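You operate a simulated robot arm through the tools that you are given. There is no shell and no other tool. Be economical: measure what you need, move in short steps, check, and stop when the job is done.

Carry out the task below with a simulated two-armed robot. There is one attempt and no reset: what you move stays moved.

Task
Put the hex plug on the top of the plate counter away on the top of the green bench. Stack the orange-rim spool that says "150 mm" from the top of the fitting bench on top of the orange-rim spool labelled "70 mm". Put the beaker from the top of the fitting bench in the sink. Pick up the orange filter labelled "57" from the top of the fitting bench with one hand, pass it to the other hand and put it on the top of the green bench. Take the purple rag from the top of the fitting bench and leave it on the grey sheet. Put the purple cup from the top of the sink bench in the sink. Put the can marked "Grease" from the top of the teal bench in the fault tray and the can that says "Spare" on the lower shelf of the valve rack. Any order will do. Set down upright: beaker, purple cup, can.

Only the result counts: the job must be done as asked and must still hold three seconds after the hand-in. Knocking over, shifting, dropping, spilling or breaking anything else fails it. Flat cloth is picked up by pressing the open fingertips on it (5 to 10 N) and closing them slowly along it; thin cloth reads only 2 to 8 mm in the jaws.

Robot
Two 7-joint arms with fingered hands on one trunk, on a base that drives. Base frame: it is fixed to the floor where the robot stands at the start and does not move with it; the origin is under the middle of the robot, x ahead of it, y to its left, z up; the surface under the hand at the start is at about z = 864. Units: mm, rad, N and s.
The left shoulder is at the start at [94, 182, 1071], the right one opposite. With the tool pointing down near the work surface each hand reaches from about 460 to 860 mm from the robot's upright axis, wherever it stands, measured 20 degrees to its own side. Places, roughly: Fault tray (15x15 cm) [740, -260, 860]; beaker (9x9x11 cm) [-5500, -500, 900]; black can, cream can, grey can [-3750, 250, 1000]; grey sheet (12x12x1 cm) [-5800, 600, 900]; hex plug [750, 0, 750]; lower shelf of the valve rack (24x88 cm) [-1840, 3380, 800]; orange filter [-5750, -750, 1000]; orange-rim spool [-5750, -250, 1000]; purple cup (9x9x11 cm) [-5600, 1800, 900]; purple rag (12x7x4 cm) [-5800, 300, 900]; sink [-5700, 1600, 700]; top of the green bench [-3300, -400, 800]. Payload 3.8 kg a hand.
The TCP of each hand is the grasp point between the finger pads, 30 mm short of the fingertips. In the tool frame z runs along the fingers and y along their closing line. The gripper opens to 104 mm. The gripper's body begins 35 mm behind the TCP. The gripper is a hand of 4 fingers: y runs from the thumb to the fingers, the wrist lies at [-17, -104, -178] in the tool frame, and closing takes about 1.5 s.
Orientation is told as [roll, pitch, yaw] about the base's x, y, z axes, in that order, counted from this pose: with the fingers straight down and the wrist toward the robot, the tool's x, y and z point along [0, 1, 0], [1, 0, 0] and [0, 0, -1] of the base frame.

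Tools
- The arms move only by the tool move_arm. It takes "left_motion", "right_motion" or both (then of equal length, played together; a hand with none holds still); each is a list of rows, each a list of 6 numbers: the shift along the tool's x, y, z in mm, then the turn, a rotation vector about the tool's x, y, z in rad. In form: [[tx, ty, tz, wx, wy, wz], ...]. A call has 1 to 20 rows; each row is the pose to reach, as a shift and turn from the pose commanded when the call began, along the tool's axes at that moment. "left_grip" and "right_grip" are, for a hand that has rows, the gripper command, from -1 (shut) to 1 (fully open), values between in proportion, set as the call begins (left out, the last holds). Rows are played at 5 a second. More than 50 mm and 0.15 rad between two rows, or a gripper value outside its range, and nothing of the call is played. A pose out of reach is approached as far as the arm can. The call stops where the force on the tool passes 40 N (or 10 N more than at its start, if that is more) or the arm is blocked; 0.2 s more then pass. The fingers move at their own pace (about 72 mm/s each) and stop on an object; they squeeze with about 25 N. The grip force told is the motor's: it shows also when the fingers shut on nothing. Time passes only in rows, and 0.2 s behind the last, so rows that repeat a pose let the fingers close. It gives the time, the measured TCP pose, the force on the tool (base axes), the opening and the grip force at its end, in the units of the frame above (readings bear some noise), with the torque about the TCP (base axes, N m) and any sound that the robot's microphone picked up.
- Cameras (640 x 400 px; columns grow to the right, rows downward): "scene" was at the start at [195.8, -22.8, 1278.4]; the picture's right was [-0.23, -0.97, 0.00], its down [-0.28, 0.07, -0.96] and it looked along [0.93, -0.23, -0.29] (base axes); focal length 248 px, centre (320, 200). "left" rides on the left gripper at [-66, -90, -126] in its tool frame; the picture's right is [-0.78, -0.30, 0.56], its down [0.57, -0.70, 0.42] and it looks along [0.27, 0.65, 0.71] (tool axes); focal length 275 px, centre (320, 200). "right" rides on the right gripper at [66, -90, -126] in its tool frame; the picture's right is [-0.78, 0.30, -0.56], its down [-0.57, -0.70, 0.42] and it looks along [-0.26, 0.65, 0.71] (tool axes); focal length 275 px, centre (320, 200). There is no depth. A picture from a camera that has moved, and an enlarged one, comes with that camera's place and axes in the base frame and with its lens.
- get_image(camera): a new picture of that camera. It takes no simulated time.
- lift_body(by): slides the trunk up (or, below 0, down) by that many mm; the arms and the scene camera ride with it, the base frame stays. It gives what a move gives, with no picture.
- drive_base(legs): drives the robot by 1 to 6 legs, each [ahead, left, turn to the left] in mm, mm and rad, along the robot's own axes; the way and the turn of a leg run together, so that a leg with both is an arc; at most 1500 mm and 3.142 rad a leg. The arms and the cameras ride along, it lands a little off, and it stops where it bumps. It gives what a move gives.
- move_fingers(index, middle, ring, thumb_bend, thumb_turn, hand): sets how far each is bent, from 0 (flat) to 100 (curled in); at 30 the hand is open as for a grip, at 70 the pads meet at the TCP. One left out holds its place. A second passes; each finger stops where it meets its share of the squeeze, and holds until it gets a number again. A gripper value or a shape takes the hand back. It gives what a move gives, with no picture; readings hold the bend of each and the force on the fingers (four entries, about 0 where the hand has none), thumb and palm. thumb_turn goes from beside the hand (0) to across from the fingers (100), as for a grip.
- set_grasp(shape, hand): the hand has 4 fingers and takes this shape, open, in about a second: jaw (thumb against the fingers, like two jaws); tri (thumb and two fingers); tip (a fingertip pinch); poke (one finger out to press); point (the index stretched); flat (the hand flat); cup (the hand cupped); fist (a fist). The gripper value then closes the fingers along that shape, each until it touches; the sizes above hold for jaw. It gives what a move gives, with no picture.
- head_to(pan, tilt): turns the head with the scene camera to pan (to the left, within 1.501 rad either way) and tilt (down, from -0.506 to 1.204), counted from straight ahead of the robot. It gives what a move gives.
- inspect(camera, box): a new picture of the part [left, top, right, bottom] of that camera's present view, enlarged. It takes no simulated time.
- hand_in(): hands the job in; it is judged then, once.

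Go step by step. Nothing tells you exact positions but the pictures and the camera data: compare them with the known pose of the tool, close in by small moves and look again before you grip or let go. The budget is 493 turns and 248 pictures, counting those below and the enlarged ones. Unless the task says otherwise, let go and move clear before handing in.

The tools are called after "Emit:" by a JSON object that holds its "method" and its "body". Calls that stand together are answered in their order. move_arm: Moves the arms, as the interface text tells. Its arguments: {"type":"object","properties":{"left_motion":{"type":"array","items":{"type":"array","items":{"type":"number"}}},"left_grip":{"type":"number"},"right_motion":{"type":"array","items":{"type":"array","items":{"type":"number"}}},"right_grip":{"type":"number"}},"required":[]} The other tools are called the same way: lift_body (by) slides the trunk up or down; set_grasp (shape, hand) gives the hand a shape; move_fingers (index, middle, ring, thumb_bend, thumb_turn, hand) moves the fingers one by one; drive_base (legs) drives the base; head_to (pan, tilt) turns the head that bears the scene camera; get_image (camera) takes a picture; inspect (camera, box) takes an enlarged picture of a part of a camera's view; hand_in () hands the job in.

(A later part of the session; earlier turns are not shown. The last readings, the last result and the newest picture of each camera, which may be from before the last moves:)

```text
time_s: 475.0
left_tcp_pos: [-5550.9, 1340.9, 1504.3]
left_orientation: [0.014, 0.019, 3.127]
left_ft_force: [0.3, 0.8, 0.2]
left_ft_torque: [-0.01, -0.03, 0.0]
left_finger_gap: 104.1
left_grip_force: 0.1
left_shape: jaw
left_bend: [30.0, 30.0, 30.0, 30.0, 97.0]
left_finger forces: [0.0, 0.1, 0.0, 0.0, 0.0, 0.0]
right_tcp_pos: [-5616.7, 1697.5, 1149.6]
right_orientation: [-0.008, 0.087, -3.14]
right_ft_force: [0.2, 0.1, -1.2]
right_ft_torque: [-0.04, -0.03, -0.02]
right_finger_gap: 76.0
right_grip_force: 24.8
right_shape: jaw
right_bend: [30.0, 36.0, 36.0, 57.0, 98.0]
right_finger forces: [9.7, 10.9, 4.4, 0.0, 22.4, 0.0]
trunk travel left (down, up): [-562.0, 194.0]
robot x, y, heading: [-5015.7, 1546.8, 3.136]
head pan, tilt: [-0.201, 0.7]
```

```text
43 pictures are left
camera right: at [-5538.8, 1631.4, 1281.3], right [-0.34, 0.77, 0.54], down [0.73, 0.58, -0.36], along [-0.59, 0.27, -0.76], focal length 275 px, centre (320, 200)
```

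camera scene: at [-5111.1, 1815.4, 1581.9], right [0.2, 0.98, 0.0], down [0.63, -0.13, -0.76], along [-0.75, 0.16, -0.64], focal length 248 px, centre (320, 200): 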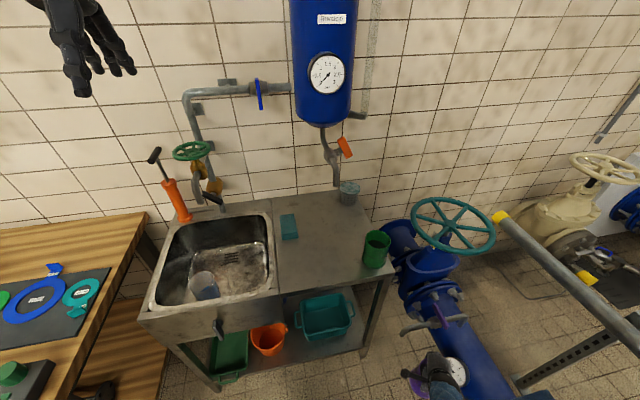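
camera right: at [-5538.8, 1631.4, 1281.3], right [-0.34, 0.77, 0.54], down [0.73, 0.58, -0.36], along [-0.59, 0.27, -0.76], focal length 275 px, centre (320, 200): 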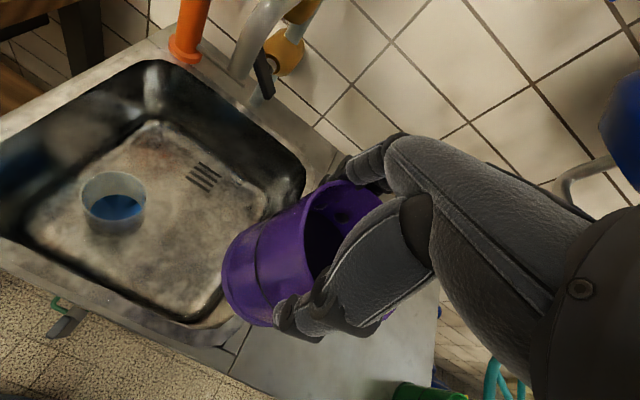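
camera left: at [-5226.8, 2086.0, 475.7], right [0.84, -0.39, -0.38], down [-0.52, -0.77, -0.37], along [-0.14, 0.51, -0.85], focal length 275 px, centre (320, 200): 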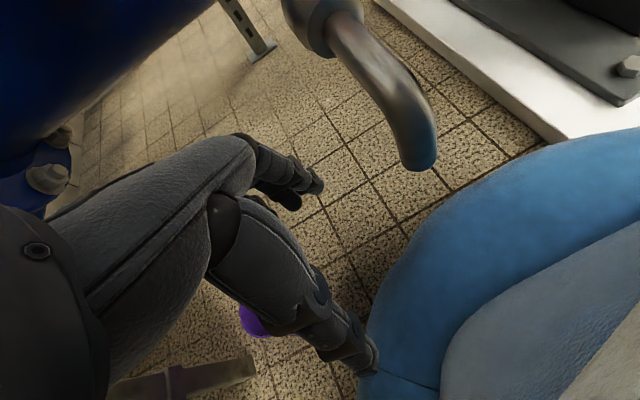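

Emit:
{"method": "drive_base", "body": {"legs": [[50, 0, 0]]}}

Emit:
{"method": "move_arm", "body": {"right_motion": [[26, 18, 0, 0, 0, 0], [52, 36, 0, 0, 0, 0], [79, 53, 0, 0, 0, 0], [79, 53, 0, 0, 0, 0]]}}

Emit:
{"method": "lift_body", "body": {"by": -220}}

Emit:
{"method": "get_image", "body": {"camera": "right"}}

```text
time_s: 476.0
left_tcp_pos: [-5600.5, 1341.5, 1504.7]
left_orientation: [0.014, 0.02, 3.13]
left_ft_force: [-0.3, -0.7, -0.6]
left_ft_torque: [0.0, -0.01, 0.03]
left_finger_gap: 104.2
left_grip_force: 0.1
left_shape: jaw
left_bend: [30.0, 30.0, 30.0, 30.0, 97.0]
left_finger forces: [0.0, 0.0, 0.0, 0.0, 0.1, 0.1]
right_tcp_pos: [-5667.9, 1698.7, 1147.6]
right_orientation: [-0.01, 0.086, -3.139]
right_ft_force: [0.9, -0.1, -0.5]
right_ft_torque: [-0.01, -0.04, 0.0]
right_finger_gap: 75.7
right_grip_force: 25.2
right_shape: jaw
right_bend: [30.0, 36.0, 36.0, 57.0, 98.0]
right_finger forces: [9.7, 10.9, 4.4, 0.0, 22.5, 0.0]
trunk travel left (down, up): [-562.0, 194.0]
robot x, y, heading: [-5061.7, 1545.8, 3.14]
head pan, tilt: [-0.201, 0.7]
```

```text
time_s: 477.0
left_tcp_pos: [-5597.4, 1342.9, 1506.3]
left_orientation: [0.015, 0.016, 3.128]
left_ft_force: [0.3, 0.0, 0.0]
left_ft_torque: [0.0, 0.01, -0.01]
left_finger_gap: 104.0
left_grip_force: 0.0
left_shape: jaw
left_bend: [30.0, 30.0, 30.0, 30.0, 97.0]
left_finger forces: [0.0, 0.0, 0.1, 0.0, 0.1, 0.0]
right_tcp_pos: [-5718.4, 1618.3, 1144.0]
right_orientation: [-0.008, 0.083, -3.14]
right_ft_force: [0.2, 0.2, -0.5]
right_ft_torque: [0.0, 0.01, 0.03]
right_finger_gap: 76.1
right_grip_force: 25.4
right_shape: jaw
right_bend: [30.0, 36.0, 36.0, 57.0, 98.0]
right_finger forces: [9.7, 10.9, 4.5, 0.0, 22.3, 0.1]
trunk travel left (down, up): [-562.0, 194.0]
robot x, y, heading: [-5061.1, 1546.5, 3.134]
head pan, tilt: [-0.201, 0.7]
```

```text
time_s: 479.3
left_tcp_pos: [-5597.6, 1342.4, 1285.3]
left_orientation: [0.016, 0.018, 3.128]
left_ft_force: [1.1, 0.2, 0.9]
left_ft_torque: [-0.01, 0.01, 0.01]
left_finger_gap: 104.2
left_grip_force: 0.0
left_shape: jaw
left_bend: [30.0, 30.0, 30.0, 30.0, 97.0]
left_finger forces: [0.0, 0.0, 0.1, 0.0, 0.0, 0.0]
right_tcp_pos: [-5720.2, 1618.8, 924.4]
right_orientation: [-0.007, 0.082, -3.14]
right_ft_force: [-1.1, 0.3, -1.0]
right_ft_torque: [0.0, 0.01, -0.01]
right_finger_gap: 75.7
right_grip_force: 24.8
right_shape: jaw
right_bend: [30.0, 36.0, 36.0, 57.0, 98.0]
right_finger forces: [9.6, 10.9, 4.5, 0.0, 22.3, 0.1]
trunk travel left (down, up): [-342.0, 414.0]
robot x, y, heading: [-5065.1, 1548.8, 3.136]
head pan, tilt: [-0.201, 0.7]
```

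```text
42 pictures are left
camera right: at [-5640.1, 1552.9, 1056.6], right [-0.34, 0.77, 0.54], down [0.73, 0.58, -0.36], along [-0.59, 0.27, -0.76], focal length 275 px, centre (320, 200)
```

right: 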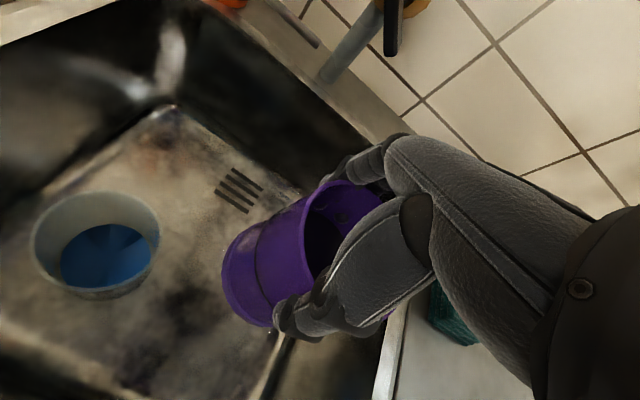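

Emit:
{"method": "move_arm", "body": {"right_motion": [[0, 2, 25, 0, 0, 0], [0, 4, 50, 0, 0, 0], [0, 6, 75, 0, 0, 0], [0, 8, 100, 0, 0, 0], [0, 10, 125, 0, 0, 0], [0, 12, 145, 0, 0, 0], [0, 12, 150, 0, 0, 0]]}}

Emit:
{"method": "get_image", "body": {"camera": "right"}}

```text
time_s: 480.9
left_tcp_pos: [-5598.7, 1342.2, 1284.7]
left_orientation: [0.012, 0.018, 3.128]
left_ft_force: [-0.2, -0.6, 0.6]
left_ft_torque: [-0.03, 0.01, -0.03]
left_finger_gap: 104.0
left_grip_force: 0.0
left_shape: jaw
left_bend: [30.0, 30.0, 30.0, 30.0, 97.0]
left_finger forces: [0.0, 0.0, 0.0, 0.0, 0.1, 0.0]
right_tcp_pos: [-5718.9, 1619.3, 772.8]
right_orientation: [-0.009, 0.084, -3.14]
right_ft_force: [-0.2, 0.3, -0.7]
right_ft_torque: [-0.01, 0.0, 0.04]
right_finger_gap: 76.0
right_grip_force: 25.0
right_shape: jaw
right_bend: [30.0, 36.0, 36.0, 57.0, 98.0]
right_finger forces: [9.6, 10.8, 4.5, 0.0, 22.2, 0.1]
trunk travel left (down, up): [-342.0, 414.0]
robot x, y, heading: [-5063.0, 1547.8, 3.141]
head pan, tilt: [-0.201, 0.7]
```

```text
41 pictures are left
camera right: at [-5639.7, 1554.4, 905.7], right [-0.34, 0.77, 0.54], down [0.73, 0.58, -0.36], along [-0.59, 0.27, -0.76], focal length 275 px, centre (320, 200)
```

right: 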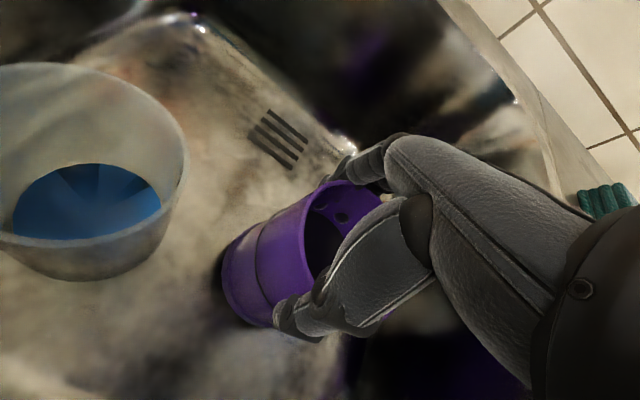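

Emit:
{"method": "move_arm", "body": {"right_motion": [[0, 0.2, 3, 0, 0, 0], [0, 0.5, 6, 0, 0, 0], [0, 0.7, 9, 0, 0, 0], [0, 1, 12, 0, 0, 0], [0, 1.2, 14, 0, 0, 0], [0, 1.3, 16, 0, 0, 0]]}}

```text
time_s: 482.3
left_tcp_pos: [-5599.5, 1341.6, 1284.9]
left_orientation: [0.014, 0.017, 3.127]
left_ft_force: [-0.5, 0.8, 0.4]
left_ft_torque: [0.03, -0.03, 0.0]
left_finger_gap: 104.3
left_grip_force: 0.1
left_shape: jaw
left_bend: [30.0, 30.0, 30.0, 30.0, 97.0]
left_finger forces: [0.1, 0.0, 0.0, 0.0, 0.0, 0.0]
right_tcp_pos: [-5719.4, 1621.3, 756.4]
right_orientation: [-0.01, 0.084, -3.14]
right_ft_force: [-0.2, -0.2, -1.2]
right_ft_torque: [-0.01, 0.0, -0.01]
right_finger_gap: 75.8
right_grip_force: 25.0
right_shape: jaw
right_bend: [30.0, 36.0, 36.0, 57.0, 98.0]
right_finger forces: [9.7, 10.8, 4.6, 0.1, 22.2, 0.0]
trunk travel left (down, up): [-342.0, 414.0]
robot x, y, heading: [-5063.9, 1549.0, 3.139]
head pan, tilt: [-0.201, 0.7]
```

Emit:
{"method": "move_arm", "body": {"right_motion": [[0, 0.2, 2, 0, 0, 0], [0, 0.4, 4, 0, 0, 0], [0, 0.5, 6, 0, 0, 0], [0, 0.6, 8, 0, 0, 0], [0, 0.8, 10, 0, 0, 0]]}}

```text
time_s: 483.5
left_tcp_pos: [-5596.1, 1341.1, 1286.1]
left_orientation: [0.013, 0.016, 3.127]
left_ft_force: [-0.1, -1.1, -0.1]
left_ft_torque: [-0.02, -0.02, 0.0]
left_finger_gap: 103.9
left_grip_force: 0.1
left_shape: jaw
left_bend: [30.0, 30.0, 30.0, 30.0, 97.0]
left_finger forces: [0.0, 0.0, 0.1, 0.0, 0.0, 0.0]
right_tcp_pos: [-5718.3, 1618.0, 752.5]
right_orientation: [-0.009, 0.074, -3.139]
right_ft_force: [-0.1, -6.9, 19.4]
right_ft_torque: [0.48, 0.24, 0.04]
right_finger_gap: 75.1
right_grip_force: 25.6
right_shape: jaw
right_bend: [31.0, 36.0, 36.0, 57.0, 97.0]
right_finger forces: [11.5, 11.7, 5.2, 0.0, 25.6, 0.0]
trunk travel left (down, up): [-342.0, 414.0]
robot x, y, heading: [-5062.4, 1546.9, 3.142]
head pan, tilt: [-0.201, 0.7]
```

Emit:
{"method": "move_arm", "body": {"right_motion": [[0, 0, -4, 0, 0, 0], [0, 0, -4, 0, 0, 0]]}}

Emit:
{"method": "move_fingers", "body": {"hand": "right", "index": 20, "middle": 20, "ring": 20, "thumb_bend": 20}}

Emit:
{"method": "get_image", "body": {"camera": "right"}}

```text
time_s: 484.1
left_tcp_pos: [-5596.7, 1342.0, 1285.8]
left_orientation: [0.014, 0.017, 3.128]
left_ft_force: [0.4, -0.1, 0.4]
left_ft_torque: [-0.01, -0.02, 0.0]
left_finger_gap: 104.2
left_grip_force: 0.0
left_shape: jaw
left_bend: [30.0, 30.0, 30.0, 30.0, 97.0]
left_finger forces: [0.0, 0.0, 0.0, 0.0, 0.1, 0.0]
right_tcp_pos: [-5718.0, 1621.5, 752.6]
right_orientation: [-0.009, 0.083, -3.14]
right_ft_force: [-3.6, -5.4, 14.3]
right_ft_torque: [0.3, 0.52, 0.13]
right_finger_gap: 75.4
right_grip_force: 25.3
right_shape: jaw
right_bend: [30.0, 36.0, 35.0, 57.0, 98.0]
right_finger forces: [12.5, 12.8, 5.6, 0.0, 24.9, 0.1]
trunk travel left (down, up): [-342.0, 414.0]
robot x, y, heading: [-5064.2, 1548.7, 3.138]
head pan, tilt: [-0.201, 0.7]
```

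```text
time_s: 485.1
left_tcp_pos: [-5598.5, 1341.9, 1285.8]
left_orientation: [0.015, 0.018, 3.127]
left_ft_force: [0.6, 0.3, 0.6]
left_ft_torque: [-0.01, 0.0, -0.02]
left_finger_gap: 103.8
left_grip_force: 0.1
left_shape: jaw
left_bend: [30.0, 30.0, 30.0, 30.0, 97.0]
left_finger forces: [0.1, 0.0, 0.0, 0.1, 0.0, 0.0]
right_tcp_pos: [-5717.5, 1620.5, 749.7]
right_orientation: [-0.01, 0.085, -3.14]
right_ft_force: [0.0, -0.5, -0.2]
right_ft_torque: [0.02, 0.0, -0.01]
right_finger_gap: 126.3
right_grip_force: 0.0
right_shape: fingers
right_bend: [20.0, 20.0, 20.0, 20.0, 100.0]
right_finger forces: [0.0, 0.0, 0.1, 0.1, 0.0, 0.0]
trunk travel left (down, up): [-342.0, 414.0]
robot x, y, heading: [-5064.7, 1547.6, 3.137]
head pan, tilt: [-0.201, 0.7]
```

```text
40 pictures are left
camera right: at [-5639.4, 1554.7, 883.3], right [-0.34, 0.77, 0.54], down [0.73, 0.58, -0.36], along [-0.59, 0.27, -0.76], focal length 275 px, centre (320, 200)
```

right: 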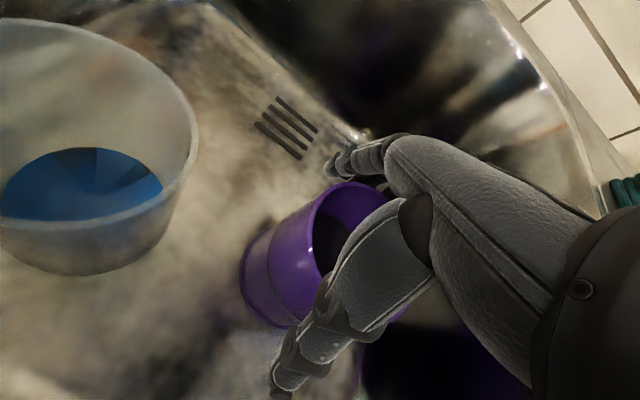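

Emit:
{"method": "move_arm", "body": {"right_motion": [[0, 0, -20, 0, 0, 0], [0, 0, -45, 0, 0, 0], [0, 0, -80, 0, 0, 0], [0, 0, -120, 0, 0, 0]]}}

Emit:
{"method": "lift_body", "body": {"by": 300}}

Emit:
{"method": "get_image", "body": {"camera": "right"}}

```text
time_s: 486.1
left_tcp_pos: [-5598.4, 1342.3, 1284.8]
left_orientation: [0.015, 0.018, 3.127]
left_ft_force: [-0.2, 0.1, -0.4]
left_ft_torque: [-0.02, 0.01, 0.01]
left_finger_gap: 104.0
left_grip_force: 0.0
left_shape: jaw
left_bend: [30.0, 30.0, 30.0, 30.0, 97.0]
left_finger forces: [0.0, 0.0, 0.0, 0.1, 0.0, 0.0]
right_tcp_pos: [-5730.5, 1618.7, 872.1]
right_orientation: [-0.011, 0.084, -3.139]
right_ft_force: [-0.2, 0.1, 0.4]
right_ft_torque: [-0.01, 0.01, -0.02]
right_finger_gap: 126.3
right_grip_force: 0.0
right_shape: fingers
right_bend: [20.0, 20.0, 20.0, 20.0, 100.0]
right_finger forces: [0.0, 0.0, 0.0, 0.0, 0.0, 0.1]
trunk travel left (down, up): [-342.0, 414.0]
robot x, y, heading: [-5065.3, 1548.2, 3.141]
head pan, tilt: [-0.201, 0.7]
```

```text
time_s: 489.1
left_tcp_pos: [-5598.7, 1341.0, 1585.3]
left_orientation: [0.017, 0.02, 3.128]
left_ft_force: [0.3, 0.3, -0.4]
left_ft_torque: [0.01, -0.02, 0.02]
left_finger_gap: 104.0
left_grip_force: 0.0
left_shape: jaw
left_bend: [30.0, 30.0, 30.0, 30.0, 97.0]
left_finger forces: [0.0, 0.0, 0.0, 0.0, 0.0, 0.0]
right_tcp_pos: [-5729.5, 1619.0, 1169.8]
right_orientation: [-0.009, 0.084, -3.14]
right_ft_force: [0.7, 0.4, 0.2]
right_ft_torque: [0.0, -0.03, -0.01]
right_finger_gap: 126.2
right_grip_force: 0.0
right_shape: fingers
right_bend: [20.0, 20.0, 20.0, 20.0, 100.0]
right_finger forces: [0.1, 0.0, 0.0, 0.0, 0.0, 0.1]
trunk travel left (down, up): [-642.0, 114.0]
robot x, y, heading: [-5067.3, 1546.9, 3.136]
head pan, tilt: [-0.201, 0.7]
```

```text
39 pictures are left
camera right: at [-5650.2, 1553.3, 1303.0], right [-0.34, 0.77, 0.54], down [0.73, 0.58, -0.36], along [-0.59, 0.27, -0.76], focal length 275 px, centre (320, 200)
```

right: 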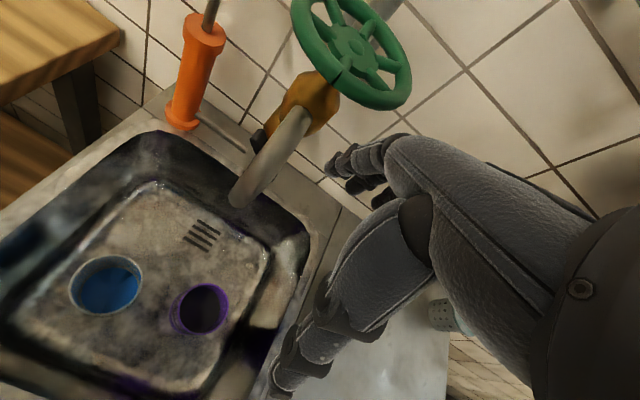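

Cup and beaker both stand in the sink. Next the purple rag: drive back along the fitting bench and look.

Emit:
{"method": "drive_base", "body": {"legs": [[-220, 0, 0], [0, 1395, 0]]}}

Emit:
{"method": "move_arm", "body": {"right_motion": [[-20, -10, -40, -0.04, 0, 0], [-40, -20, -80, -0.08, 0, 0], [-60, -30, -120, -0.085, 0, 0], [-80, -40, -150, -0.085, 0, 0]], "right_grip": 1}}

Emit:
{"method": "lift_body", "body": {"by": -230}}

Emit:
{"method": "head_to", "body": {"pan": -0.25, "tilt": 0.6}}

Emit:
{"method": "get_image", "body": {"camera": "scene"}}

```text
time_s: 497.4
left_tcp_pos: [-5388.7, -58.9, 1584.6]
left_orientation: [0.015, 0.017, 3.127]
left_ft_force: [0.3, 0.8, -0.2]
left_ft_torque: [-0.01, 0.0, 0.02]
left_finger_gap: 104.0
left_grip_force: 0.1
left_shape: jaw
left_bend: [30.0, 30.0, 30.0, 30.0, 97.0]
left_finger forces: [0.0, 0.0, 0.0, 0.1, 0.0, 0.0]
right_tcp_pos: [-5519.7, 219.9, 1170.3]
right_orientation: [-0.011, 0.084, 3.143]
right_ft_force: [0.2, 0.0, 0.3]
right_ft_torque: [0.0, 0.01, 0.0]
right_finger_gap: 126.5
right_grip_force: 0.0
right_shape: fingers
right_bend: [20.0, 20.0, 20.0, 20.0, 100.0]
right_finger forces: [0.1, 0.0, 0.0, 0.0, 0.1, 0.0]
trunk travel left (down, up): [-642.0, 114.0]
robot x, y, heading: [-4853.3, 143.7, 3.143]
head pan, tilt: [-0.201, 0.7]
```

```text
time_s: 498.4
left_tcp_pos: [-5389.7, -59.1, 1585.5]
left_orientation: [0.012, 0.016, 3.127]
left_ft_force: [-0.3, 0.3, 0.4]
left_ft_torque: [-0.01, -0.01, 0.0]
left_finger_gap: 104.0
left_grip_force: 0.1
left_shape: jaw
left_bend: [30.0, 30.0, 30.0, 30.0, 97.0]
left_finger forces: [0.1, 0.1, 0.1, 0.1, 0.0, 0.0]
right_tcp_pos: [-5489.6, 298.4, 1324.0]
right_orientation: [-0.007, 0.0, -3.141]
right_ft_force: [1.0, 0.4, -0.2]
right_ft_torque: [-0.03, 0.0, 0.02]
right_finger_gap: 104.1
right_grip_force: 0.0
right_shape: jaw
right_bend: [30.0, 30.0, 30.0, 30.0, 97.0]
right_finger forces: [0.1, 0.0, 0.0, 0.1, 0.0, 0.0]
trunk travel left (down, up): [-642.0, 114.0]
robot x, y, heading: [-4854.3, 148.1, 3.132]
head pan, tilt: [-0.201, 0.7]
```

```text
time_s: 500.8
left_tcp_pos: [-5389.1, -57.9, 1355.6]
left_orientation: [0.014, 0.018, 3.126]
left_ft_force: [-0.6, 0.1, -0.1]
left_ft_torque: [0.01, -0.02, 0.01]
left_finger_gap: 103.9
left_grip_force: 0.1
left_shape: jaw
left_bend: [30.0, 30.0, 30.0, 30.0, 97.0]
left_finger forces: [0.1, 0.0, 0.1, 0.1, 0.0, 0.1]
right_tcp_pos: [-5491.4, 297.4, 1094.2]
right_orientation: [-0.009, -0.002, -3.141]
right_ft_force: [0.2, -0.8, 0.2]
right_ft_torque: [0.02, 0.0, -0.02]
right_finger_gap: 104.0
right_grip_force: 0.1
right_shape: jaw
right_bend: [30.0, 30.0, 30.0, 30.0, 97.0]
right_finger forces: [0.1, 0.0, 0.1, 0.0, 0.0, 0.1]
trunk travel left (down, up): [-412.0, 344.0]
robot x, y, heading: [-4856.6, 144.8, 3.137]
head pan, tilt: [-0.201, 0.7]
```

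```text
time_s: 501.4
left_tcp_pos: [-5389.1, -59.4, 1355.0]
left_orientation: [0.015, 0.018, 3.127]
left_ft_force: [-0.9, -0.2, 0.1]
left_ft_torque: [-0.01, -0.03, -0.03]
left_finger_gap: 104.1
left_grip_force: 0.1
left_shape: jaw
left_bend: [30.0, 30.0, 30.0, 30.0, 97.0]
left_finger forces: [0.0, 0.0, 0.0, 0.0, 0.0, 0.0]
right_tcp_pos: [-5490.8, 297.4, 1094.7]
right_orientation: [-0.01, 0.0, -3.142]
right_ft_force: [0.2, 0.5, 0.0]
right_ft_torque: [-0.02, 0.02, -0.01]
right_finger_gap: 104.3
right_grip_force: 0.0
right_shape: jaw
right_bend: [30.0, 30.0, 30.0, 30.0, 97.0]
right_finger forces: [0.0, 0.0, 0.1, 0.0, 0.1, 0.0]
trunk travel left (down, up): [-412.0, 344.0]
robot x, y, heading: [-4852.6, 149.6, 3.137]
head pan, tilt: [-0.25, 0.6]
```

```text
38 pictures are left
camera scene: at [-4977.5, 167.6, 1439.7], right [0.25, 0.97, 0.0], down [0.55, -0.14, -0.82], along [-0.8, 0.21, -0.57], focal length 248 px, centre (320, 200)
```

scene: 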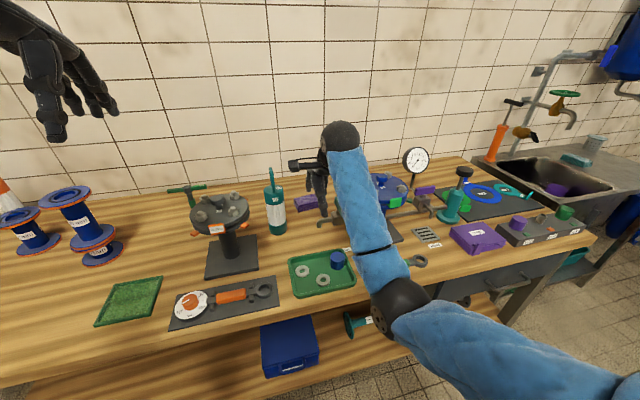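

Emit:
{"method": "drive_base", "body": {"legs": [[172, 0, 0]]}}

Emit:
{"method": "get_image", "body": {"camera": "right"}}

```text
time_s: 502.9
left_tcp_pos: [-5563.6, -56.7, 1354.6]
left_orientation: [0.014, 0.018, 3.127]
left_ft_force: [0.4, -0.5, -0.1]
left_ft_torque: [-0.01, -0.06, -0.01]
left_finger_gap: 104.2
left_grip_force: 0.1
left_shape: jaw
left_bend: [30.0, 30.0, 30.0, 30.0, 97.0]
left_finger forces: [0.0, 0.1, 0.0, 0.0, 0.0, 0.1]
right_tcp_pos: [-5666.3, 299.0, 1093.4]
right_orientation: [-0.009, 0.0, -3.141]
right_ft_force: [0.0, -0.3, -0.5]
right_ft_torque: [0.0, 0.0, 0.02]
right_finger_gap: 103.8
right_grip_force: 0.1
right_shape: jaw
right_bend: [30.0, 30.0, 30.0, 30.0, 97.0]
right_finger forces: [0.0, 0.1, 0.0, 0.0, 0.0, 0.0]
trunk travel left (down, up): [-412.0, 344.0]
robot x, y, heading: [-5023.5, 149.1, 3.138]
head pan, tilt: [-0.25, 0.6]
```

```text
37 pictures are left
camera right: at [-5575.9, 232.6, 1218.8], right [-0.3, 0.77, 0.56], down [0.7, 0.58, -0.42], along [-0.65, 0.27, -0.71], focal length 275 px, centre (320, 200)
```

right: 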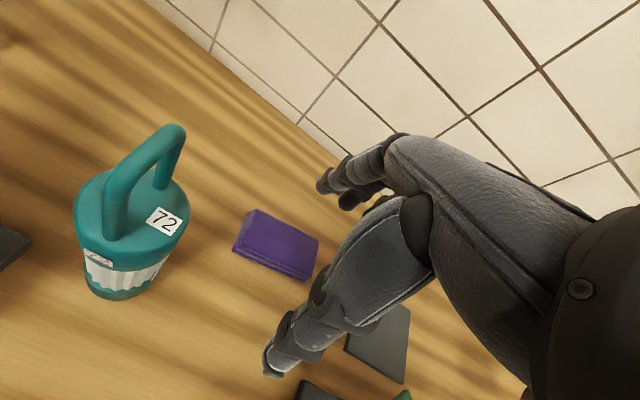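

Emit:
{"method": "move_arm", "body": {"right_motion": [[-9, 33, 0, 0, 0, 0], [-18, 66, 0, 0, 0, 0], [-28, 98, 0, 0, 0, 0], [-28, 98, 0, 0, 0, 0]]}}

Emit:
{"method": "lift_body", "body": {"by": -80}}

Emit:
{"method": "move_arm", "body": {"right_motion": [[0, 0, 25, 0, 0, 0], [0, 0, 50, 0, 0, 0], [0, 0, 50, 0, 0, 0]]}}

Emit:
{"method": "get_image", "body": {"camera": "right"}}

```text
time_s: 503.9
left_tcp_pos: [-5562.8, -57.5, 1354.9]
left_orientation: [0.015, 0.018, 3.126]
left_ft_force: [0.3, -1.0, 0.7]
left_ft_torque: [-0.02, -0.01, 0.01]
left_finger_gap: 104.1
left_grip_force: 0.0
left_shape: jaw
left_bend: [30.0, 30.0, 30.0, 30.0, 97.0]
left_finger forces: [0.1, 0.1, 0.0, 0.0, 0.0, 0.0]
right_tcp_pos: [-5761.1, 328.0, 1096.1]
right_orientation: [-0.009, -0.001, -3.142]
right_ft_force: [0.2, 0.0, -0.3]
right_ft_torque: [0.03, -0.01, 0.0]
right_finger_gap: 103.9
right_grip_force: 0.0
right_shape: jaw
right_bend: [30.0, 30.0, 30.0, 30.0, 97.0]
right_finger forces: [0.0, 0.0, 0.1, 0.0, 0.0, 0.1]
trunk travel left (down, up): [-412.0, 344.0]
robot x, y, heading: [-5025.6, 150.6, 3.132]
head pan, tilt: [-0.25, 0.6]
```

```text
time_s: 505.1
left_tcp_pos: [-5561.3, -57.0, 1276.4]
left_orientation: [0.013, 0.017, 3.127]
left_ft_force: [-0.6, 0.0, 0.2]
left_ft_torque: [0.02, 0.03, -0.03]
left_finger_gap: 103.8
left_grip_force: 0.1
left_shape: jaw
left_bend: [30.0, 30.0, 30.0, 30.0, 97.0]
left_finger forces: [0.0, 0.0, 0.0, 0.1, 0.0, 0.0]
right_tcp_pos: [-5761.3, 327.2, 1015.3]
right_orientation: [-0.01, -0.002, -3.142]
right_ft_force: [-0.3, -0.5, -0.1]
right_ft_torque: [0.02, 0.01, 0.03]
right_finger_gap: 104.0
right_grip_force: 0.1
right_shape: jaw
right_bend: [30.0, 30.0, 30.0, 30.0, 97.0]
right_finger forces: [0.0, 0.0, 0.1, 0.0, 0.0, 0.1]
trunk travel left (down, up): [-332.0, 424.0]
robot x, y, heading: [-5026.3, 147.7, 3.13]
head pan, tilt: [-0.25, 0.6]
```

```text
time_s: 505.9
left_tcp_pos: [-5560.6, -56.7, 1275.0]
left_orientation: [0.015, 0.016, 3.126]
left_ft_force: [0.3, -0.2, 0.3]
left_ft_torque: [-0.03, 0.03, -0.03]
left_finger_gap: 103.8
left_grip_force: 0.1
left_shape: jaw
left_bend: [30.0, 30.0, 30.0, 30.0, 97.0]
left_finger forces: [0.0, 0.1, 0.0, 0.1, 0.0, 0.0]
right_tcp_pos: [-5761.6, 328.0, 963.4]
right_orientation: [-0.011, 0.0, -3.142]
right_ft_force: [-0.3, -0.4, -0.8]
right_ft_torque: [0.0, -0.01, -0.04]
right_finger_gap: 103.7
right_grip_force: 0.0
right_shape: jaw
right_bend: [30.0, 30.0, 30.0, 30.0, 97.0]
right_finger forces: [0.0, 0.0, 0.1, 0.0, 0.1, 0.1]
trunk travel left (down, up): [-332.0, 424.0]
robot x, y, heading: [-5028.3, 145.9, 3.136]
head pan, tilt: [-0.25, 0.6]
```

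```text
36 pictures are left
camera right: at [-5672.0, 261.4, 1089.9], right [-0.3, 0.77, 0.56], down [0.7, 0.58, -0.42], along [-0.65, 0.27, -0.71], focal length 275 px, centre (320, 200)
```

right: 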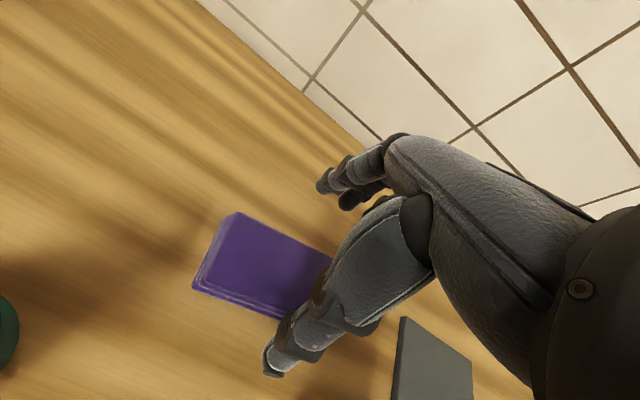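

Emit:
{"method": "move_arm", "body": {"right_motion": [[-4, -4, 25, 0, 0, 0], [-6, -4, 45, 0, 0, 0], [-6, -4, 56, 0, 0, 0], [-6, -4, 62, 0, 0, 0], [-6, -4, 62, 0, 0, 0]]}}

Emit:
{"method": "move_arm", "body": {"right_motion": [[0, 0, 0, 0, 0, 0], [0, 0, 0, 0, 0, 0], [0, 0, 0, 0, 0, 0], [0, 0, 0, 0, 0, 0], [0, 0, 0, 0, 0, 0], [0, 0, 0, 0, 0, 0], [0, 0, 0, 0, 0, 0]], "right_grip": -1}}

Emit:
{"method": "get_image", "body": {"camera": "right"}}

```text
time_s: 507.1
left_tcp_pos: [-5560.7, -57.8, 1275.9]
left_orientation: [0.013, 0.017, 3.125]
left_ft_force: [0.3, -0.1, 0.7]
left_ft_torque: [-0.01, -0.03, 0.02]
left_finger_gap: 103.9
left_grip_force: 0.2
left_shape: jaw
left_bend: [30.0, 30.0, 30.0, 30.0, 97.0]
left_finger forces: [0.1, 0.0, 0.1, 0.0, 0.0, 0.0]
right_tcp_pos: [-5757.8, 333.5, 903.8]
right_orientation: [-0.01, -0.006, -3.143]
right_ft_force: [0.2, -0.2, 0.1]
right_ft_torque: [0.04, 0.02, 0.03]
right_finger_gap: 103.9
right_grip_force: 0.1
right_shape: jaw
right_bend: [30.0, 30.0, 30.0, 30.0, 97.0]
right_finger forces: [0.0, 0.1, 0.0, 0.1, 0.1, 0.0]
trunk travel left (down, up): [-332.0, 424.0]
robot x, y, heading: [-5024.9, 147.0, 3.135]
head pan, tilt: [-0.25, 0.6]
```

```text
time_s: 508.7
left_tcp_pos: [-5560.7, -58.0, 1274.4]
left_orientation: [0.014, 0.017, 3.124]
left_ft_force: [-0.2, 0.0, 0.9]
left_ft_torque: [-0.03, -0.01, 0.01]
left_finger_gap: 104.0
left_grip_force: 0.1
left_shape: jaw
left_bend: [30.0, 30.0, 30.0, 30.0, 97.0]
left_finger forces: [0.0, 0.0, 0.0, 0.0, 0.0, 0.0]
right_tcp_pos: [-5757.9, 333.6, 903.8]
right_orientation: [-0.011, -0.003, -3.141]
right_ft_force: [0.0, 0.4, 1.4]
right_ft_torque: [-0.04, -0.04, 0.01]
right_finger_gap: 60.0
right_grip_force: 25.3
right_shape: jaw
right_bend: [74.0, 43.0, 39.0, 62.0, 99.0]
right_finger forces: [12.9, 7.1, 3.1, 0.0, 22.7, 0.0]
trunk travel left (down, up): [-332.0, 424.0]
robot x, y, heading: [-5022.8, 148.2, 3.135]
head pan, tilt: [-0.25, 0.6]
```

```text
35 pictures are left
camera right: at [-5667.7, 266.8, 1028.6], right [-0.3, 0.77, 0.57], down [0.7, 0.58, -0.42], along [-0.65, 0.27, -0.71], focal length 275 px, centre (320, 200)
```

right: 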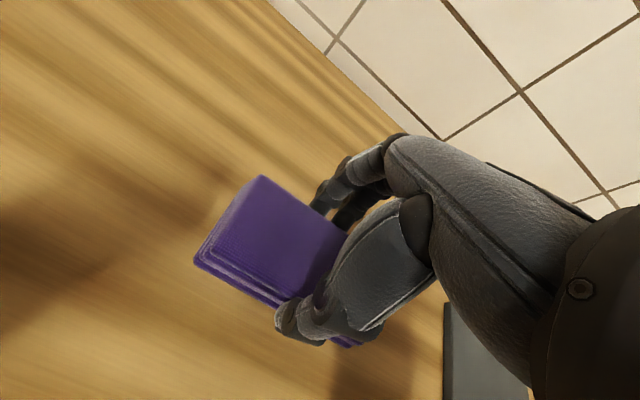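

Rag gripped. The sheet sits behind the blue flanged stand, so I'll carry it high over and lower as far as the stand allows.

Emit:
{"method": "move_arm", "body": {"right_motion": [[0, 0, -20, 0, 0, 0], [0, 0, -50, 0, 0, 0], [0, 0, -80, 0, 0, 0], [0, 0, -110, 0, 0, 0]]}}

Emit:
{"method": "lift_body", "body": {"by": 100}}

Emit:
{"method": "drive_base", "body": {"legs": [[0, -190, 0]]}}

Emit:
{"method": "get_image", "body": {"camera": "right"}}

```text
time_s: 509.7
left_tcp_pos: [-5561.4, -59.0, 1275.1]
left_orientation: [0.016, 0.018, 3.125]
left_ft_force: [0.8, 0.7, -0.7]
left_ft_torque: [0.01, 0.04, 0.02]
left_finger_gap: 104.0
left_grip_force: 0.0
left_shape: jaw
left_bend: [30.0, 30.0, 30.0, 30.0, 97.0]
left_finger forces: [0.0, 0.0, 0.0, 0.0, 0.0, 0.0]
right_tcp_pos: [-5757.0, 332.0, 1013.1]
right_orientation: [-0.008, 0.0, -3.14]
right_ft_force: [0.0, 0.1, -1.2]
right_ft_torque: [-0.01, -0.04, 0.03]
right_finger_gap: 59.9
right_grip_force: 24.9
right_shape: jaw
right_bend: [74.0, 43.0, 39.0, 62.0, 99.0]
right_finger forces: [12.9, 7.0, 3.0, 0.0, 22.9, 0.0]
trunk travel left (down, up): [-332.0, 424.0]
robot x, y, heading: [-5029.0, 145.8, 3.135]
head pan, tilt: [-0.25, 0.6]
```

```text
time_s: 511.0
left_tcp_pos: [-5562.8, -56.2, 1373.7]
left_orientation: [0.013, 0.02, 3.127]
left_ft_force: [-0.5, -0.6, -0.4]
left_ft_torque: [-0.01, 0.0, 0.0]
left_finger_gap: 103.9
left_grip_force: 0.0
left_shape: jaw
left_bend: [30.0, 30.0, 30.0, 30.0, 97.0]
left_finger forces: [0.1, 0.0, 0.0, 0.0, 0.0, 0.0]
right_tcp_pos: [-5758.5, 332.2, 1112.1]
right_orientation: [-0.011, -0.001, -3.142]
right_ft_force: [-0.6, 0.6, -0.8]
right_ft_torque: [-0.03, -0.03, -0.01]
right_finger_gap: 60.2
right_grip_force: 25.0
right_shape: jaw
right_bend: [74.0, 43.0, 39.0, 62.0, 99.0]
right_finger forces: [12.9, 7.0, 3.0, 0.1, 22.9, 0.0]
trunk travel left (down, up): [-432.0, 324.0]
robot x, y, heading: [-5027.2, 150.5, 3.138]
head pan, tilt: [-0.25, 0.6]
```

```text
time_s: 512.6
left_tcp_pos: [-5561.5, 132.7, 1376.1]
left_orientation: [0.013, 0.017, 3.126]
left_ft_force: [0.0, 0.8, 0.7]
left_ft_torque: [-0.03, 0.02, -0.01]
left_finger_gap: 103.9
left_grip_force: 0.1
left_shape: jaw
left_bend: [30.0, 30.0, 30.0, 30.0, 97.0]
left_finger forces: [0.0, 0.0, 0.1, 0.1, 0.0, 0.0]
right_tcp_pos: [-5758.3, 522.5, 1113.4]
right_orientation: [-0.008, 0.001, -3.142]
right_ft_force: [-1.0, 0.2, -0.4]
right_ft_torque: [-0.02, 0.01, 0.02]
right_finger_gap: 60.2
right_grip_force: 24.9
right_shape: jaw
right_bend: [74.0, 43.0, 39.0, 62.0, 99.0]
right_finger forces: [13.0, 7.0, 3.0, 0.0, 22.8, 0.0]
trunk travel left (down, up): [-432.0, 324.0]
robot x, y, heading: [-5023.2, 336.2, 3.133]
head pan, tilt: [-0.25, 0.6]
```

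```text
34 pictures are left
camera right: at [-5667.5, 457.0, 1237.8], right [-0.3, 0.77, 0.56], down [0.7, 0.58, -0.42], along [-0.65, 0.27, -0.71], focal length 275 px, centre (320, 200)
```

right: 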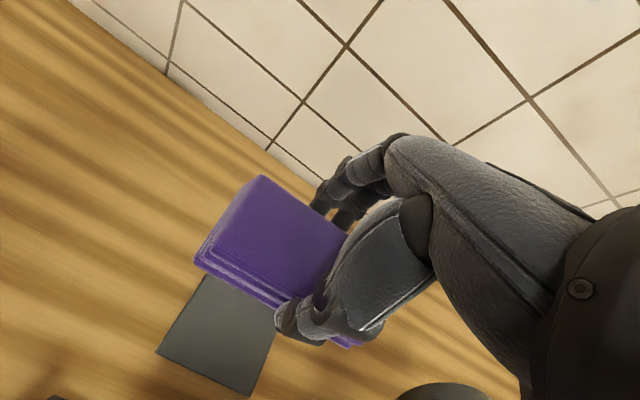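

Emit:
{"method": "move_arm", "body": {"right_motion": [[-15, -2, 0, 0, 0, 0], [-29, -4, 30, 0, 0, 0], [-29, -4, 65, 0, 0, 0], [-29, -4, 100, 0, 0, 0], [-29, -4, 130, 0, 0, 0], [-29, -4, 130, 0, 0, 0]]}}

Emit:
{"method": "get_image", "body": {"camera": "scene"}}

```text
time_s: 514.0
left_tcp_pos: [-5559.9, 131.5, 1374.9]
left_orientation: [0.014, 0.016, 3.125]
left_ft_force: [-0.3, 0.4, 0.2]
left_ft_torque: [0.0, 0.0, -0.03]
left_finger_gap: 103.9
left_grip_force: 0.1
left_shape: jaw
left_bend: [30.0, 30.0, 30.0, 30.0, 97.0]
left_finger forces: [0.0, 0.1, 0.1, 0.1, 0.0, 0.0]
right_tcp_pos: [-5753.0, 553.9, 982.5]
right_orientation: [-0.008, -0.002, -3.142]
right_ft_force: [-0.7, 0.0, -1.0]
right_ft_torque: [-0.02, 0.01, 0.01]
right_finger_gap: 60.1
right_grip_force: 25.0
right_shape: jaw
right_bend: [74.0, 43.0, 39.0, 62.0, 99.0]
right_finger forces: [12.9, 7.0, 3.0, 0.0, 22.8, 0.0]
trunk travel left (down, up): [-432.0, 324.0]
robot x, y, heading: [-5023.7, 337.5, 3.137]
head pan, tilt: [-0.25, 0.6]
```

```text
33 pictures are left
camera scene: at [-5144.1, 357.9, 1460.0], right [0.25, 0.97, 0.0], down [0.55, -0.14, -0.82], along [-0.8, 0.21, -0.57], focal length 248 px, centre (320, 200)
```

scene: 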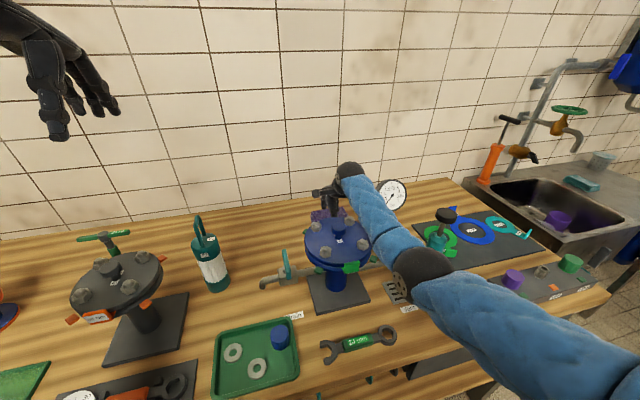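

Emit:
{"method": "move_arm", "body": {"right_motion": [[0, 0, 8, 0, 0, 0], [0, 0, 16, 0, 0, 0], [0, 0, 24, 0, 0, 0], [0, 0, 30, 0, 0, 0]]}}

Emit:
{"method": "inspect", "body": {"camera": "scene", "box": [290, 150, 450, 300]}}

```text
time_s: 515.0
left_tcp_pos: [-5560.4, 130.9, 1375.2]
left_orientation: [0.014, 0.017, 3.127]
left_ft_force: [-0.2, -0.3, 0.0]
left_ft_torque: [0.04, -0.04, 0.04]
left_finger_gap: 104.3
left_grip_force: 0.1
left_shape: jaw
left_bend: [30.0, 30.0, 30.0, 30.0, 97.0]
left_finger forces: [0.0, 0.0, 0.0, 0.0, 0.0, 0.1]
right_tcp_pos: [-5752.8, 552.1, 952.9]
right_orientation: [-0.01, -0.001, -3.141]
right_ft_force: [0.1, -0.5, -1.0]
right_ft_torque: [-0.01, 0.0, -0.02]
right_finger_gap: 60.1
right_grip_force: 25.0
right_shape: jaw
right_bend: [74.0, 43.0, 39.0, 62.0, 99.0]
right_finger forces: [12.8, 6.9, 3.0, 0.0, 22.7, 0.0]
trunk travel left (down, up): [-432.0, 324.0]
robot x, y, heading: [-5024.7, 338.4, 3.14]
head pan, tilt: [-0.25, 0.6]
```

```text
2.67 times, centred on (370, 225) of scene
camera zoom: at [-5144.3, 357.9, 1459.9], right [0.25, 0.97, 0.0], down [0.55, -0.14, -0.82], along [-0.8, 0.21, -0.57], focal length 660 px, centre (187, 133)
```

zoom: 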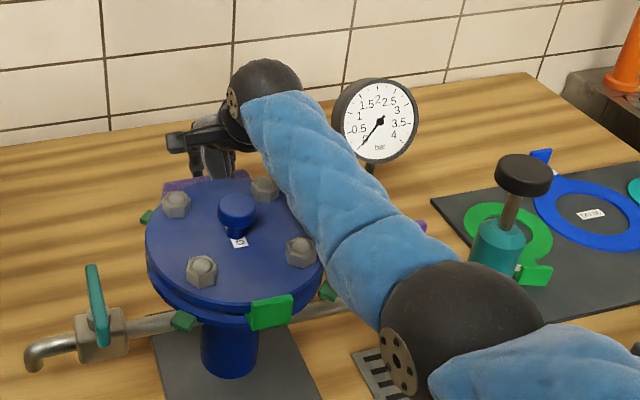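

Emit:
{"method": "move_arm", "body": {"right_motion": [[0, 0, 0, 0, 0, 0], [0, 0, 0, 0, 0, 0], [0, 0, 0, 0, 0, 0], [0, 0, 0, 0, 0, 0], [0, 0, 0, 0, 0, 0]], "right_grip": 1}}

Emit:
{"method": "get_image", "body": {"camera": "right"}}

```text
time_s: 516.2
left_tcp_pos: [-5560.6, 132.6, 1374.5]
left_orientation: [0.015, 0.016, 3.126]
left_ft_force: [-0.2, 0.3, -1.2]
left_ft_torque: [-0.01, 0.01, 0.01]
left_finger_gap: 104.0
left_grip_force: 0.1
left_shape: jaw
left_bend: [30.0, 30.0, 30.0, 30.0, 97.0]
left_finger forces: [0.0, 0.0, 0.0, 0.1, 0.0, 0.0]
right_tcp_pos: [-5753.6, 553.5, 953.1]
right_orientation: [-0.009, 0.0, -3.142]
right_ft_force: [-1.0, 0.2, -0.5]
right_ft_torque: [0.02, 0.02, 0.0]
right_finger_gap: 103.6
right_grip_force: 0.1
right_shape: jaw
right_bend: [30.0, 30.0, 30.0, 30.0, 97.0]
right_finger forces: [0.0, 0.0, 0.1, 0.0, 0.1, 0.1]
trunk travel left (down, up): [-432.0, 324.0]
robot x, y, heading: [-5023.6, 338.0, 3.132]
head pan, tilt: [-0.25, 0.6]
```

```text
31 pictures are left
camera right: at [-5663.5, 486.3, 1078.6], right [-0.3, 0.77, 0.56], down [0.7, 0.58, -0.42], along [-0.65, 0.27, -0.71], focal length 275 px, centre (320, 200)
```

right: 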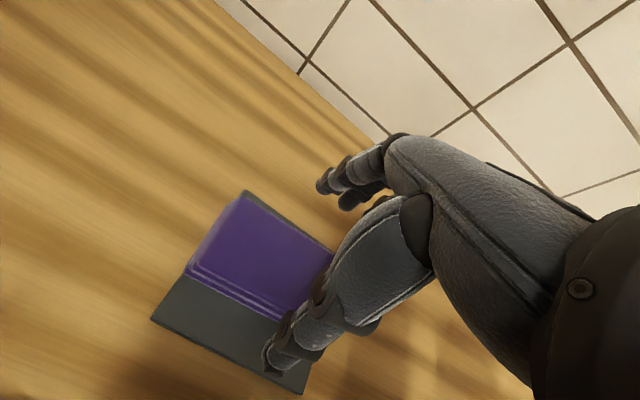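

Rag lies on the grey sheet. Now rise, back out, and move to the orange filter "57" with the left hand.

Emit:
{"method": "move_arm", "body": {"right_motion": [[0, 0, -35, 0, 0, 0], [0, 0, -75, 0, 0, 0], [0, 0, -115, 0, 0, 0], [0, 0, -160, 0, 0, 0]]}}

Emit:
{"method": "lift_body", "body": {"by": 100}}

Emit:
{"method": "drive_base", "body": {"legs": [[-430, 0, 0], [0, 960, 0], [380, 0, 0]]}}

Emit:
{"method": "get_image", "body": {"camera": "left"}}

```text
time_s: 517.2
left_tcp_pos: [-5560.5, 131.5, 1375.0]
left_orientation: [0.014, 0.017, 3.125]
left_ft_force: [-0.4, 0.0, 0.2]
left_ft_torque: [-0.03, 0.01, 0.02]
left_finger_gap: 104.0
left_grip_force: 0.0
left_shape: jaw
left_bend: [30.0, 30.0, 30.0, 30.0, 97.0]
left_finger forces: [0.0, 0.0, 0.0, 0.0, 0.0, 0.0]
right_tcp_pos: [-5752.3, 551.7, 1114.9]
right_orientation: [-0.011, 0.0, -3.142]
right_ft_force: [0.5, -0.5, 1.2]
right_ft_torque: [-0.01, 0.0, 0.03]
right_finger_gap: 103.5
right_grip_force: 0.0
right_shape: jaw
right_bend: [30.0, 30.0, 30.0, 30.0, 97.0]
right_finger forces: [0.1, 0.0, 0.1, 0.0, 0.0, 0.0]
trunk travel left (down, up): [-432.0, 324.0]
robot x, y, heading: [-5022.6, 341.1, 3.135]
head pan, tilt: [-0.25, 0.6]
```

```text
time_s: 518.5
left_tcp_pos: [-5560.6, 132.2, 1474.2]
left_orientation: [0.013, 0.019, 3.125]
left_ft_force: [0.2, -0.9, 0.7]
left_ft_torque: [-0.01, 0.03, 0.01]
left_finger_gap: 104.1
left_grip_force: 0.1
left_shape: jaw
left_bend: [30.0, 30.0, 30.0, 30.0, 97.0]
left_finger forces: [0.0, 0.0, 0.0, 0.0, 0.1, 0.0]
right_tcp_pos: [-5753.5, 551.1, 1213.2]
right_orientation: [-0.009, 0.001, -3.14]
right_ft_force: [-0.3, 0.6, 1.1]
right_ft_torque: [0.0, -0.01, -0.02]
right_finger_gap: 103.7
right_grip_force: 0.1
right_shape: jaw
right_bend: [30.0, 30.0, 30.0, 30.0, 97.0]
right_finger forces: [0.0, 0.0, 0.0, 0.0, 0.0, 0.0]
trunk travel left (down, up): [-532.0, 224.0]
robot x, y, heading: [-5027.5, 333.7, 3.136]
head pan, tilt: [-0.25, 0.6]
```

```text
time_s: 527.7
left_tcp_pos: [-5525.1, -827.4, 1474.0]
left_orientation: [0.014, 0.017, 3.125]
left_ft_force: [0.1, -0.3, 0.1]
left_ft_torque: [0.04, -0.03, -0.01]
left_finger_gap: 104.2
left_grip_force: 0.0
left_shape: jaw
left_bend: [30.0, 30.0, 30.0, 30.0, 97.0]
left_finger forces: [0.0, 0.0, 0.0, 0.1, 0.0, 0.0]
right_tcp_pos: [-5716.7, -407.8, 1213.8]
right_orientation: [-0.01, 0.0, 3.139]
right_ft_force: [0.0, -0.6, -0.6]
right_ft_torque: [0.02, 0.01, -0.01]
right_finger_gap: 104.0
right_grip_force: 0.2
right_shape: jaw
right_bend: [30.0, 30.0, 30.0, 30.0, 97.0]
right_finger forces: [0.1, 0.2, 0.1, 0.1, 0.0, 0.1]
trunk travel left (down, up): [-532.0, 224.0]
robot x, y, heading: [-4990.2, -623.9, 3.131]
head pan, tilt: [-0.25, 0.6]
```

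```text
30 pictures are left
camera left: at [-5437.4, -760.3, 1601.1], right [0.32, 0.76, -0.56], down [0.7, -0.59, -0.4], along [-0.64, -0.26, -0.72], focal length 275 px, centre (320, 200)
```

left: 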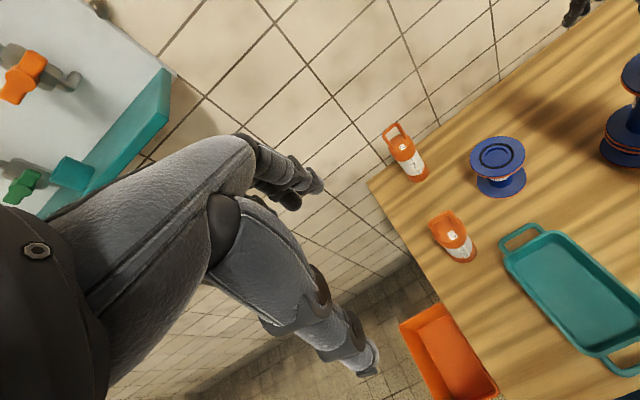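

Emit:
{"method": "move_arm", "body": {"left_motion": [[-10, 17, 36, 0, 0, 0], [-21, 34, 72, 0, 0, 0], [-31, 51, 108, 0, 0, 0], [-42, 68, 144, 0, 0, 0], [-52, 85, 180, 0, 0, 0], [-63, 102, 216, 0, 0, 0], [-73, 119, 252, 0, 0, 0], [-83, 135, 285, 0, 0, 0], [-83, 135, 285, 0, 0, 0]]}}

Emit:
{"method": "get_image", "body": {"camera": "left"}}

```text
time_s: 529.7
left_tcp_pos: [-5653.3, -746.0, 1187.0]
left_orientation: [0.014, 0.019, 3.122]
left_ft_force: [-0.1, -0.1, -0.3]
left_ft_torque: [0.01, 0.01, -0.02]
left_finger_gap: 103.8
left_grip_force: 0.1
left_shape: jaw
left_bend: [30.0, 30.0, 30.0, 30.0, 97.0]
left_finger forces: [0.0, 0.0, 0.0, 0.1, 0.1, 0.0]
right_tcp_pos: [-5716.9, -408.4, 1212.9]
right_orientation: [-0.011, -0.003, 3.138]
right_ft_force: [0.0, 0.2, -0.3]
right_ft_torque: [-0.01, -0.01, 0.02]
right_finger_gap: 103.8
right_grip_force: 0.1
right_shape: jaw
right_bend: [30.0, 30.0, 30.0, 30.0, 97.0]
right_finger forces: [0.0, 0.1, 0.0, 0.0, 0.0, 0.1]
trunk travel left (down, up): [-532.0, 224.0]
robot x, y, heading: [-4988.7, -626.8, 3.134]
head pan, tilt: [-0.25, 0.6]
```

```text
29 pictures are left
camera left: at [-5564.8, -679.0, 1311.9], right [0.32, 0.76, -0.56], down [0.7, -0.59, -0.4], along [-0.64, -0.26, -0.72], focal length 275 px, centre (320, 200)
```

left: 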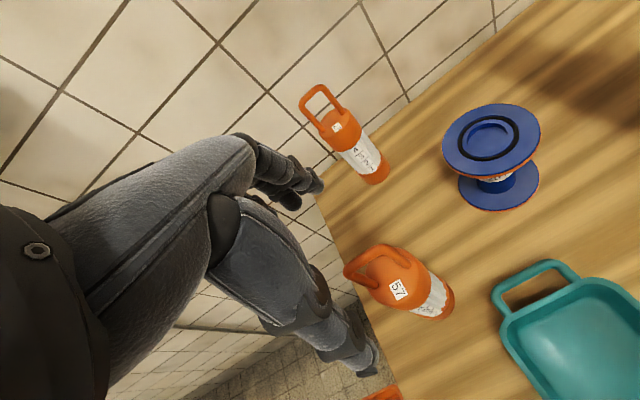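

Emit:
{"method": "move_arm", "body": {"left_motion": [[-4, 12, 30, 0, 0, 0], [-4, 12, 60, 0, 0, 0], [-4, 12, 90, 0, 0, 0], [-4, 12, 112, 0, 0, 0], [-4, 12, 112, 0, 0, 0]]}}

Emit:
{"method": "get_image", "body": {"camera": "left"}}

```text
time_s: 530.9
left_tcp_pos: [-5664.1, -743.4, 1073.5]
left_orientation: [0.014, 0.018, 3.122]
left_ft_force: [0.0, 0.1, 0.0]
left_ft_torque: [0.02, -0.01, 0.02]
left_finger_gap: 103.9
left_grip_force: 0.0
left_shape: jaw
left_bend: [30.0, 30.0, 30.0, 30.0, 97.0]
left_finger forces: [0.1, 0.0, 0.1, 0.0, 0.0, 0.0]
right_tcp_pos: [-5717.8, -407.8, 1212.8]
right_orientation: [-0.009, 0.0, 3.14]
right_ft_force: [0.5, -0.1, -0.6]
right_ft_torque: [0.03, 0.01, 0.0]
right_finger_gap: 103.7
right_grip_force: 0.0
right_shape: jaw
right_bend: [30.0, 30.0, 30.0, 30.0, 97.0]
right_finger forces: [0.0, 0.1, 0.1, 0.0, 0.0, 0.0]
trunk travel left (down, up): [-532.0, 224.0]
robot x, y, heading: [-4988.7, -628.3, 3.131]
head pan, tilt: [-0.25, 0.6]
```

```text
28 pictures are left
camera left: at [-5575.3, -675.8, 1199.9], right [0.32, 0.76, -0.56], down [0.7, -0.59, -0.4], along [-0.64, -0.26, -0.72], focal length 275 px, centre (320, 200)
```

left: 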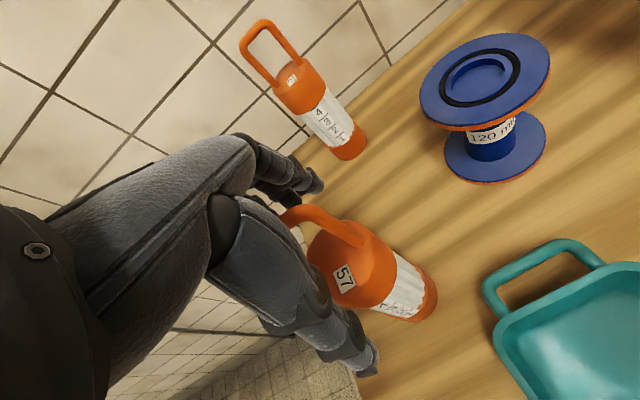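

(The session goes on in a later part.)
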